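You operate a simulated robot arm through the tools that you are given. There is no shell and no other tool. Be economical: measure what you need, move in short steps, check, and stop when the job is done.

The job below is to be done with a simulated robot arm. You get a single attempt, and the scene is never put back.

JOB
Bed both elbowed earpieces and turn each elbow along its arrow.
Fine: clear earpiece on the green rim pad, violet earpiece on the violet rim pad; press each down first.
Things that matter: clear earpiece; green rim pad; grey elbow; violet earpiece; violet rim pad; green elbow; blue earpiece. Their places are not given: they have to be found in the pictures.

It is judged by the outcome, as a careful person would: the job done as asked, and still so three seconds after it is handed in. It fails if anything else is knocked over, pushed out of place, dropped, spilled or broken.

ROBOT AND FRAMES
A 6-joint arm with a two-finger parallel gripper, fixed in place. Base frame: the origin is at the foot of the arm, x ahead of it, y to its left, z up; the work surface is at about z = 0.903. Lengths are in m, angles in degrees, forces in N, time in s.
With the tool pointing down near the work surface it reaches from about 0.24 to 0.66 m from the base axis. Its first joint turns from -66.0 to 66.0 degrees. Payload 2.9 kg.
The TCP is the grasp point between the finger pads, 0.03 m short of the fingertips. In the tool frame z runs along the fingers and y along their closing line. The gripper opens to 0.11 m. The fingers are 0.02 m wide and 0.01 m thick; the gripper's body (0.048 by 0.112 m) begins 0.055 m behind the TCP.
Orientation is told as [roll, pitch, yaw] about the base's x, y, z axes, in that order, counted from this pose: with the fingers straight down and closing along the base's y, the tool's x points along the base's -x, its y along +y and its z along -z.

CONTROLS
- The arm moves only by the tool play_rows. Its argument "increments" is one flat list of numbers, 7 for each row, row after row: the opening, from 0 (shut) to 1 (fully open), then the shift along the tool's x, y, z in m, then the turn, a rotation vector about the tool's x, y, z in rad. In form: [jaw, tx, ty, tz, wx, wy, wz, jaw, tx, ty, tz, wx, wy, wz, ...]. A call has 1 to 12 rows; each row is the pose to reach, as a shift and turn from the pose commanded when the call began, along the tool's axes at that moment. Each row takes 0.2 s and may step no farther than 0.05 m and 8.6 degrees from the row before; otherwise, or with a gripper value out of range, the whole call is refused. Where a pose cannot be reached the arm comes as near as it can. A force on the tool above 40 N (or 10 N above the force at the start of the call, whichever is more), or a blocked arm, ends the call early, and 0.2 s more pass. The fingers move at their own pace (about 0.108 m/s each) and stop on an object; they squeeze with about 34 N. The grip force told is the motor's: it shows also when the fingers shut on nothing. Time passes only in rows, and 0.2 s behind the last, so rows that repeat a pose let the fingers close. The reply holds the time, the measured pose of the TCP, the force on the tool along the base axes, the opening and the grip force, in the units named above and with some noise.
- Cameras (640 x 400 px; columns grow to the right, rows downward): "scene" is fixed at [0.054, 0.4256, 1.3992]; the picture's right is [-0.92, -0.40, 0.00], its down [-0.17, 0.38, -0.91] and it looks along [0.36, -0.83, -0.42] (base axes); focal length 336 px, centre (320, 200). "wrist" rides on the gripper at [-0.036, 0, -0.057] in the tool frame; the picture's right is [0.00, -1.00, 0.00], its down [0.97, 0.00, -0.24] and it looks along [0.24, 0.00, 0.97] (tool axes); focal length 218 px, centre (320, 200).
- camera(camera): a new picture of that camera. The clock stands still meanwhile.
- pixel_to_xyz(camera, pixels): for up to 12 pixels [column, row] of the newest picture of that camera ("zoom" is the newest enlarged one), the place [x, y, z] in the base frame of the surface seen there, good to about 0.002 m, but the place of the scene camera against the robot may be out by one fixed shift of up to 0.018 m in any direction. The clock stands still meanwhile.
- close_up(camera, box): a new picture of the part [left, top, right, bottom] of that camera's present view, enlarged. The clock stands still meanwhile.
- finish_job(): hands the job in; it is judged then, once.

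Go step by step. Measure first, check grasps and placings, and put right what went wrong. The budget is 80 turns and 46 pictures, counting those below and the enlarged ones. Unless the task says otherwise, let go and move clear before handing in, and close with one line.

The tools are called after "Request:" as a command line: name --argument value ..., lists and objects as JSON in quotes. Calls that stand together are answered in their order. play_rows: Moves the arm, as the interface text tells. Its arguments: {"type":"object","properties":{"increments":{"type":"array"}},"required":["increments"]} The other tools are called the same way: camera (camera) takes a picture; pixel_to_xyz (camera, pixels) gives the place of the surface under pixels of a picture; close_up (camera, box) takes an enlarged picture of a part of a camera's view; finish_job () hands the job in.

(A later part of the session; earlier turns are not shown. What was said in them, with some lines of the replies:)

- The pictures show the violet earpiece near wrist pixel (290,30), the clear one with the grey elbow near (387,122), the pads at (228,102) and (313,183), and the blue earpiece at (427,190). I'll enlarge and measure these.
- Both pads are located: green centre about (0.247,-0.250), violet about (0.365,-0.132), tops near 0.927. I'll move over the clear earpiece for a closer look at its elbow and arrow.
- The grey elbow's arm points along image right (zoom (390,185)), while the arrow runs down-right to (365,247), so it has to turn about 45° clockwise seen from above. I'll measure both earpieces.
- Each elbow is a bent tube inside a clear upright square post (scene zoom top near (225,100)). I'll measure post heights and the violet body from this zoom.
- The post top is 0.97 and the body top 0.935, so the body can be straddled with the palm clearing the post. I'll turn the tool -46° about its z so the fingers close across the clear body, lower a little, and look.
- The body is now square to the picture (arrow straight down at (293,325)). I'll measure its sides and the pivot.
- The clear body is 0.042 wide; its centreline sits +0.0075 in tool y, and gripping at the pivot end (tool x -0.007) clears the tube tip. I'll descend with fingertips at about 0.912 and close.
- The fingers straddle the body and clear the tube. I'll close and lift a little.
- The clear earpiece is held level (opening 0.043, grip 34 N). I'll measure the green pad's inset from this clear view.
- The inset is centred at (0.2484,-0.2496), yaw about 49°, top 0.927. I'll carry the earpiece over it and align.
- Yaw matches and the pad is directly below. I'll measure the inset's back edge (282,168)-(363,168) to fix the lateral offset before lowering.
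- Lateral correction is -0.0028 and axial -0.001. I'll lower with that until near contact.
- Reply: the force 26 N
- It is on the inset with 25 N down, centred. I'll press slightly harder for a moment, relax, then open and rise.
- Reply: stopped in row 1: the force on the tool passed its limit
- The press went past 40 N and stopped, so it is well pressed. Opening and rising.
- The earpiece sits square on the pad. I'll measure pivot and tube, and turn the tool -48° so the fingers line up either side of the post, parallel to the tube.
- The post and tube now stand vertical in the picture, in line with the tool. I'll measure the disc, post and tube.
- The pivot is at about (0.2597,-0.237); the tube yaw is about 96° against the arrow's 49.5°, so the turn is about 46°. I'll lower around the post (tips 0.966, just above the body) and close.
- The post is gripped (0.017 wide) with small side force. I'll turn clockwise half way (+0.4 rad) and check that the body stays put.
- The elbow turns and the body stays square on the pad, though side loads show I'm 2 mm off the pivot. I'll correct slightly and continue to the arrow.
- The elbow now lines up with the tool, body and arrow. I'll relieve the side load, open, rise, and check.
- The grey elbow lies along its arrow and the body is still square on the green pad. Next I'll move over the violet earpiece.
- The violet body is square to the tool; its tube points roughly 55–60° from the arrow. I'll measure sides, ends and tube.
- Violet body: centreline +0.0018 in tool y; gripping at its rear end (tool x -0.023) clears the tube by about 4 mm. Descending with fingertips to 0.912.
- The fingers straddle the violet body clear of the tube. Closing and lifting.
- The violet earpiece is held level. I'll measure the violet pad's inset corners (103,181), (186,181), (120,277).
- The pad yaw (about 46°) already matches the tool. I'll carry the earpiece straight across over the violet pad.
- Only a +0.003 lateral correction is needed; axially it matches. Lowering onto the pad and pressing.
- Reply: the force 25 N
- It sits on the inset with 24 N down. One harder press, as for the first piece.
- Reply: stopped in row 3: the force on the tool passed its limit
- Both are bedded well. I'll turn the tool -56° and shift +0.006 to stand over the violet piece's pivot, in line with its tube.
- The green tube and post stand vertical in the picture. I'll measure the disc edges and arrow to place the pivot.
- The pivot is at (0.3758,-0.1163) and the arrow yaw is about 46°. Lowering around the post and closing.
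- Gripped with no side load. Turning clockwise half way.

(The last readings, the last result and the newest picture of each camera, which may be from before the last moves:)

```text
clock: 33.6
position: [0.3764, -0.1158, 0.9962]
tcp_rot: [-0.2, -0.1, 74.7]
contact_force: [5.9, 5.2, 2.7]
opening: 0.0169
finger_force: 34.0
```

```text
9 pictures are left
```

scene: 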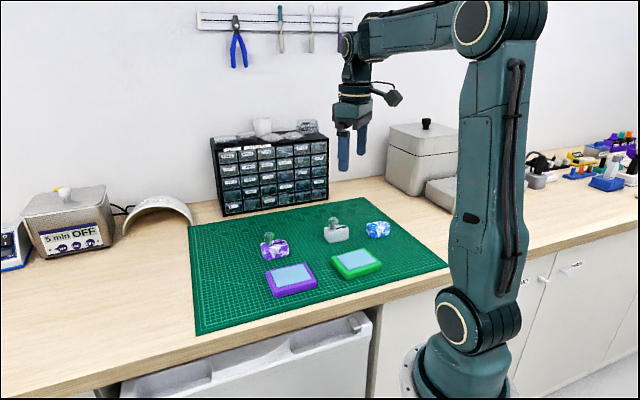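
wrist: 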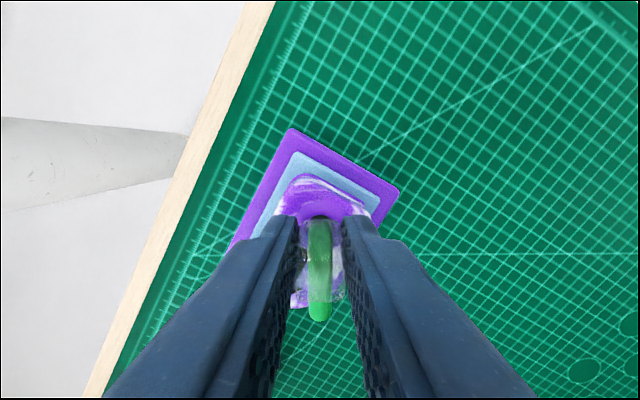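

It turns freely with the body still square. Small correction and the remaining 0.50 rad.

Request:
play_rows --increments '[0, -0.0012, -0.0007, 0, 0, 0, 0.08, 0, -0.0012, -0.0007, 0, 0, 0, 0.16, 0, -0.0012, -0.0007, 0, 0, 0, 0.24, 0, -0.0012, -0.0007, 0, 0, 0, 0.32, 0, -0.0012, -0.0007, 0, 0, 0, 0.4, 0, -0.0012, -0.0007, 0, 0, 0, 0.47, 0, -0.0012, -0.0007, 0, 0, 0, 0.5, 0, -0.0012, -0.0007, 0, 0, 0, 0.5]'

Request:
camera --camera "wrist"

```text
clock: 35.4
position: [0.3757, -0.1162, 0.9974]
tcp_rot: [0.0, 0.0, 46.1]
contact_force: [-7.1, -6.7, 4.7]
opening: 0.0165
finger_force: 34.4
```

```text
8 pictures are left
```

wrist: 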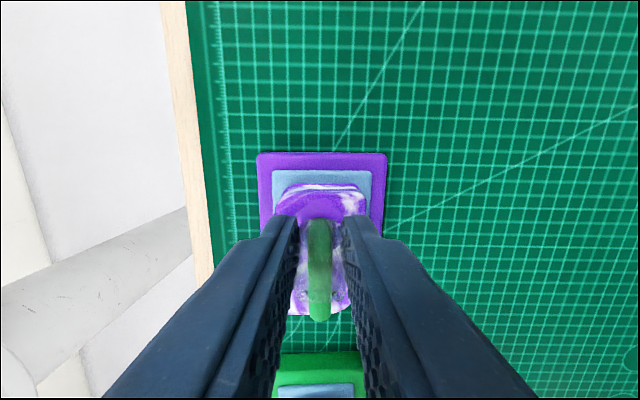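

The elbow is in line with body and tool. I'll relieve the side load (tool x +0.0012), open, rise and check.

Request:
play_rows --increments '[0, 0.0012, 0, 0, 0, 0, 0, 0.45, 0.0012, 0, 0, 0, 0, 0, 0.45, 0.0012, 0, 0, 0, 0, 0, 0.45, 0.0012, 0, -0.03, 0, 0, 0, 0.45, 0.0012, 0, -0.06, 0, 0, 0, 0.45, 0.0012, 0, -0.06, 0, 0, 0]'

Request:
close_up --camera "wrist" --box '[240, 130, 400, 290]'

Request:
close_up --camera "scene" --box '[250, 200, 410, 310]'

```text
clock: 36.8
position: [0.3749, -0.1167, 1.0584]
tcp_rot: [-0.2, -0.1, 46.3]
contact_force: [-0.1, 0.0, -0.4]
opening: 0.0495
finger_force: 0.2
```

```text
2.50 times, centred on (320, 210) of wrist
```

zoom: 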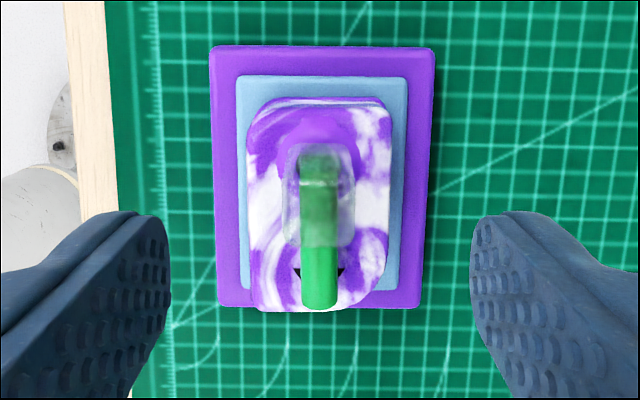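

```text
3.64 times, centred on (330, 255) of scene
```

zoom: 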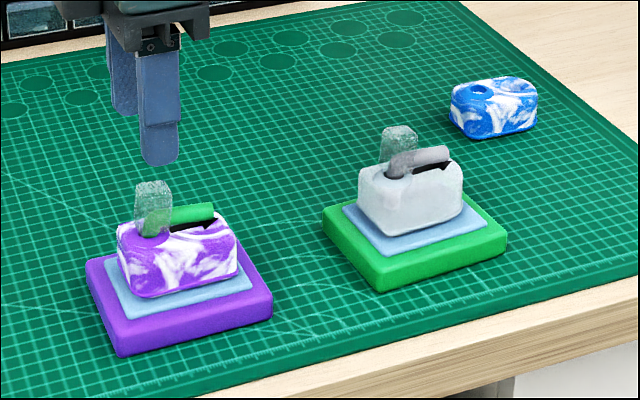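

Both elbows lie over their arrows, both earpieces sit square on their pads, and the blue one is untouched. I'll rise clear and then hand in.

Request:
play_rows --increments '[0.45, 0, 0, -0.04, 0, 0, 0, 0.45, 0, 0, -0.08, 0, 0, 0, 0.45, 0, 0, -0.12, 0, 0, 0, 0.45, 0, 0, -0.12, 0, 0, 0]'

Request:
camera --camera "wrist"

```text
clock: 37.8
position: [0.3741, -0.1162, 1.1777]
tcp_rot: [-0.3, 0.0, 46.2]
contact_force: [0.1, 0.8, 0.0]
opening: 0.0499
finger_force: 0.3
```

```text
5 pictures are left
```

wrist: 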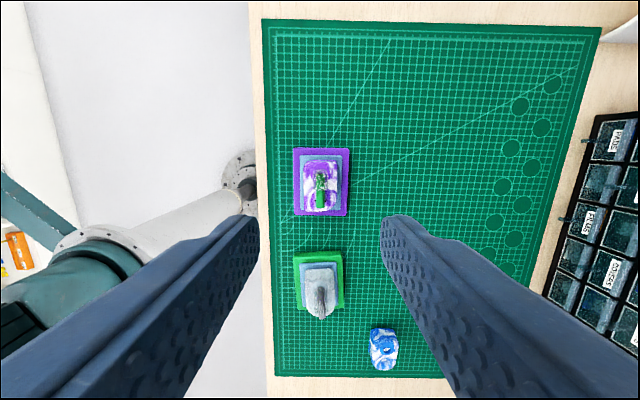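

The last picture shows everything in place and the gripper well clear, so I'm handing in.

Request:
finish_job

```text
The job is handed in.
```

Both earpieces are pressed onto their pads, clear on green and violet on violet. Each elbow is turned along its arrow, and the blue earpiece was not touched.
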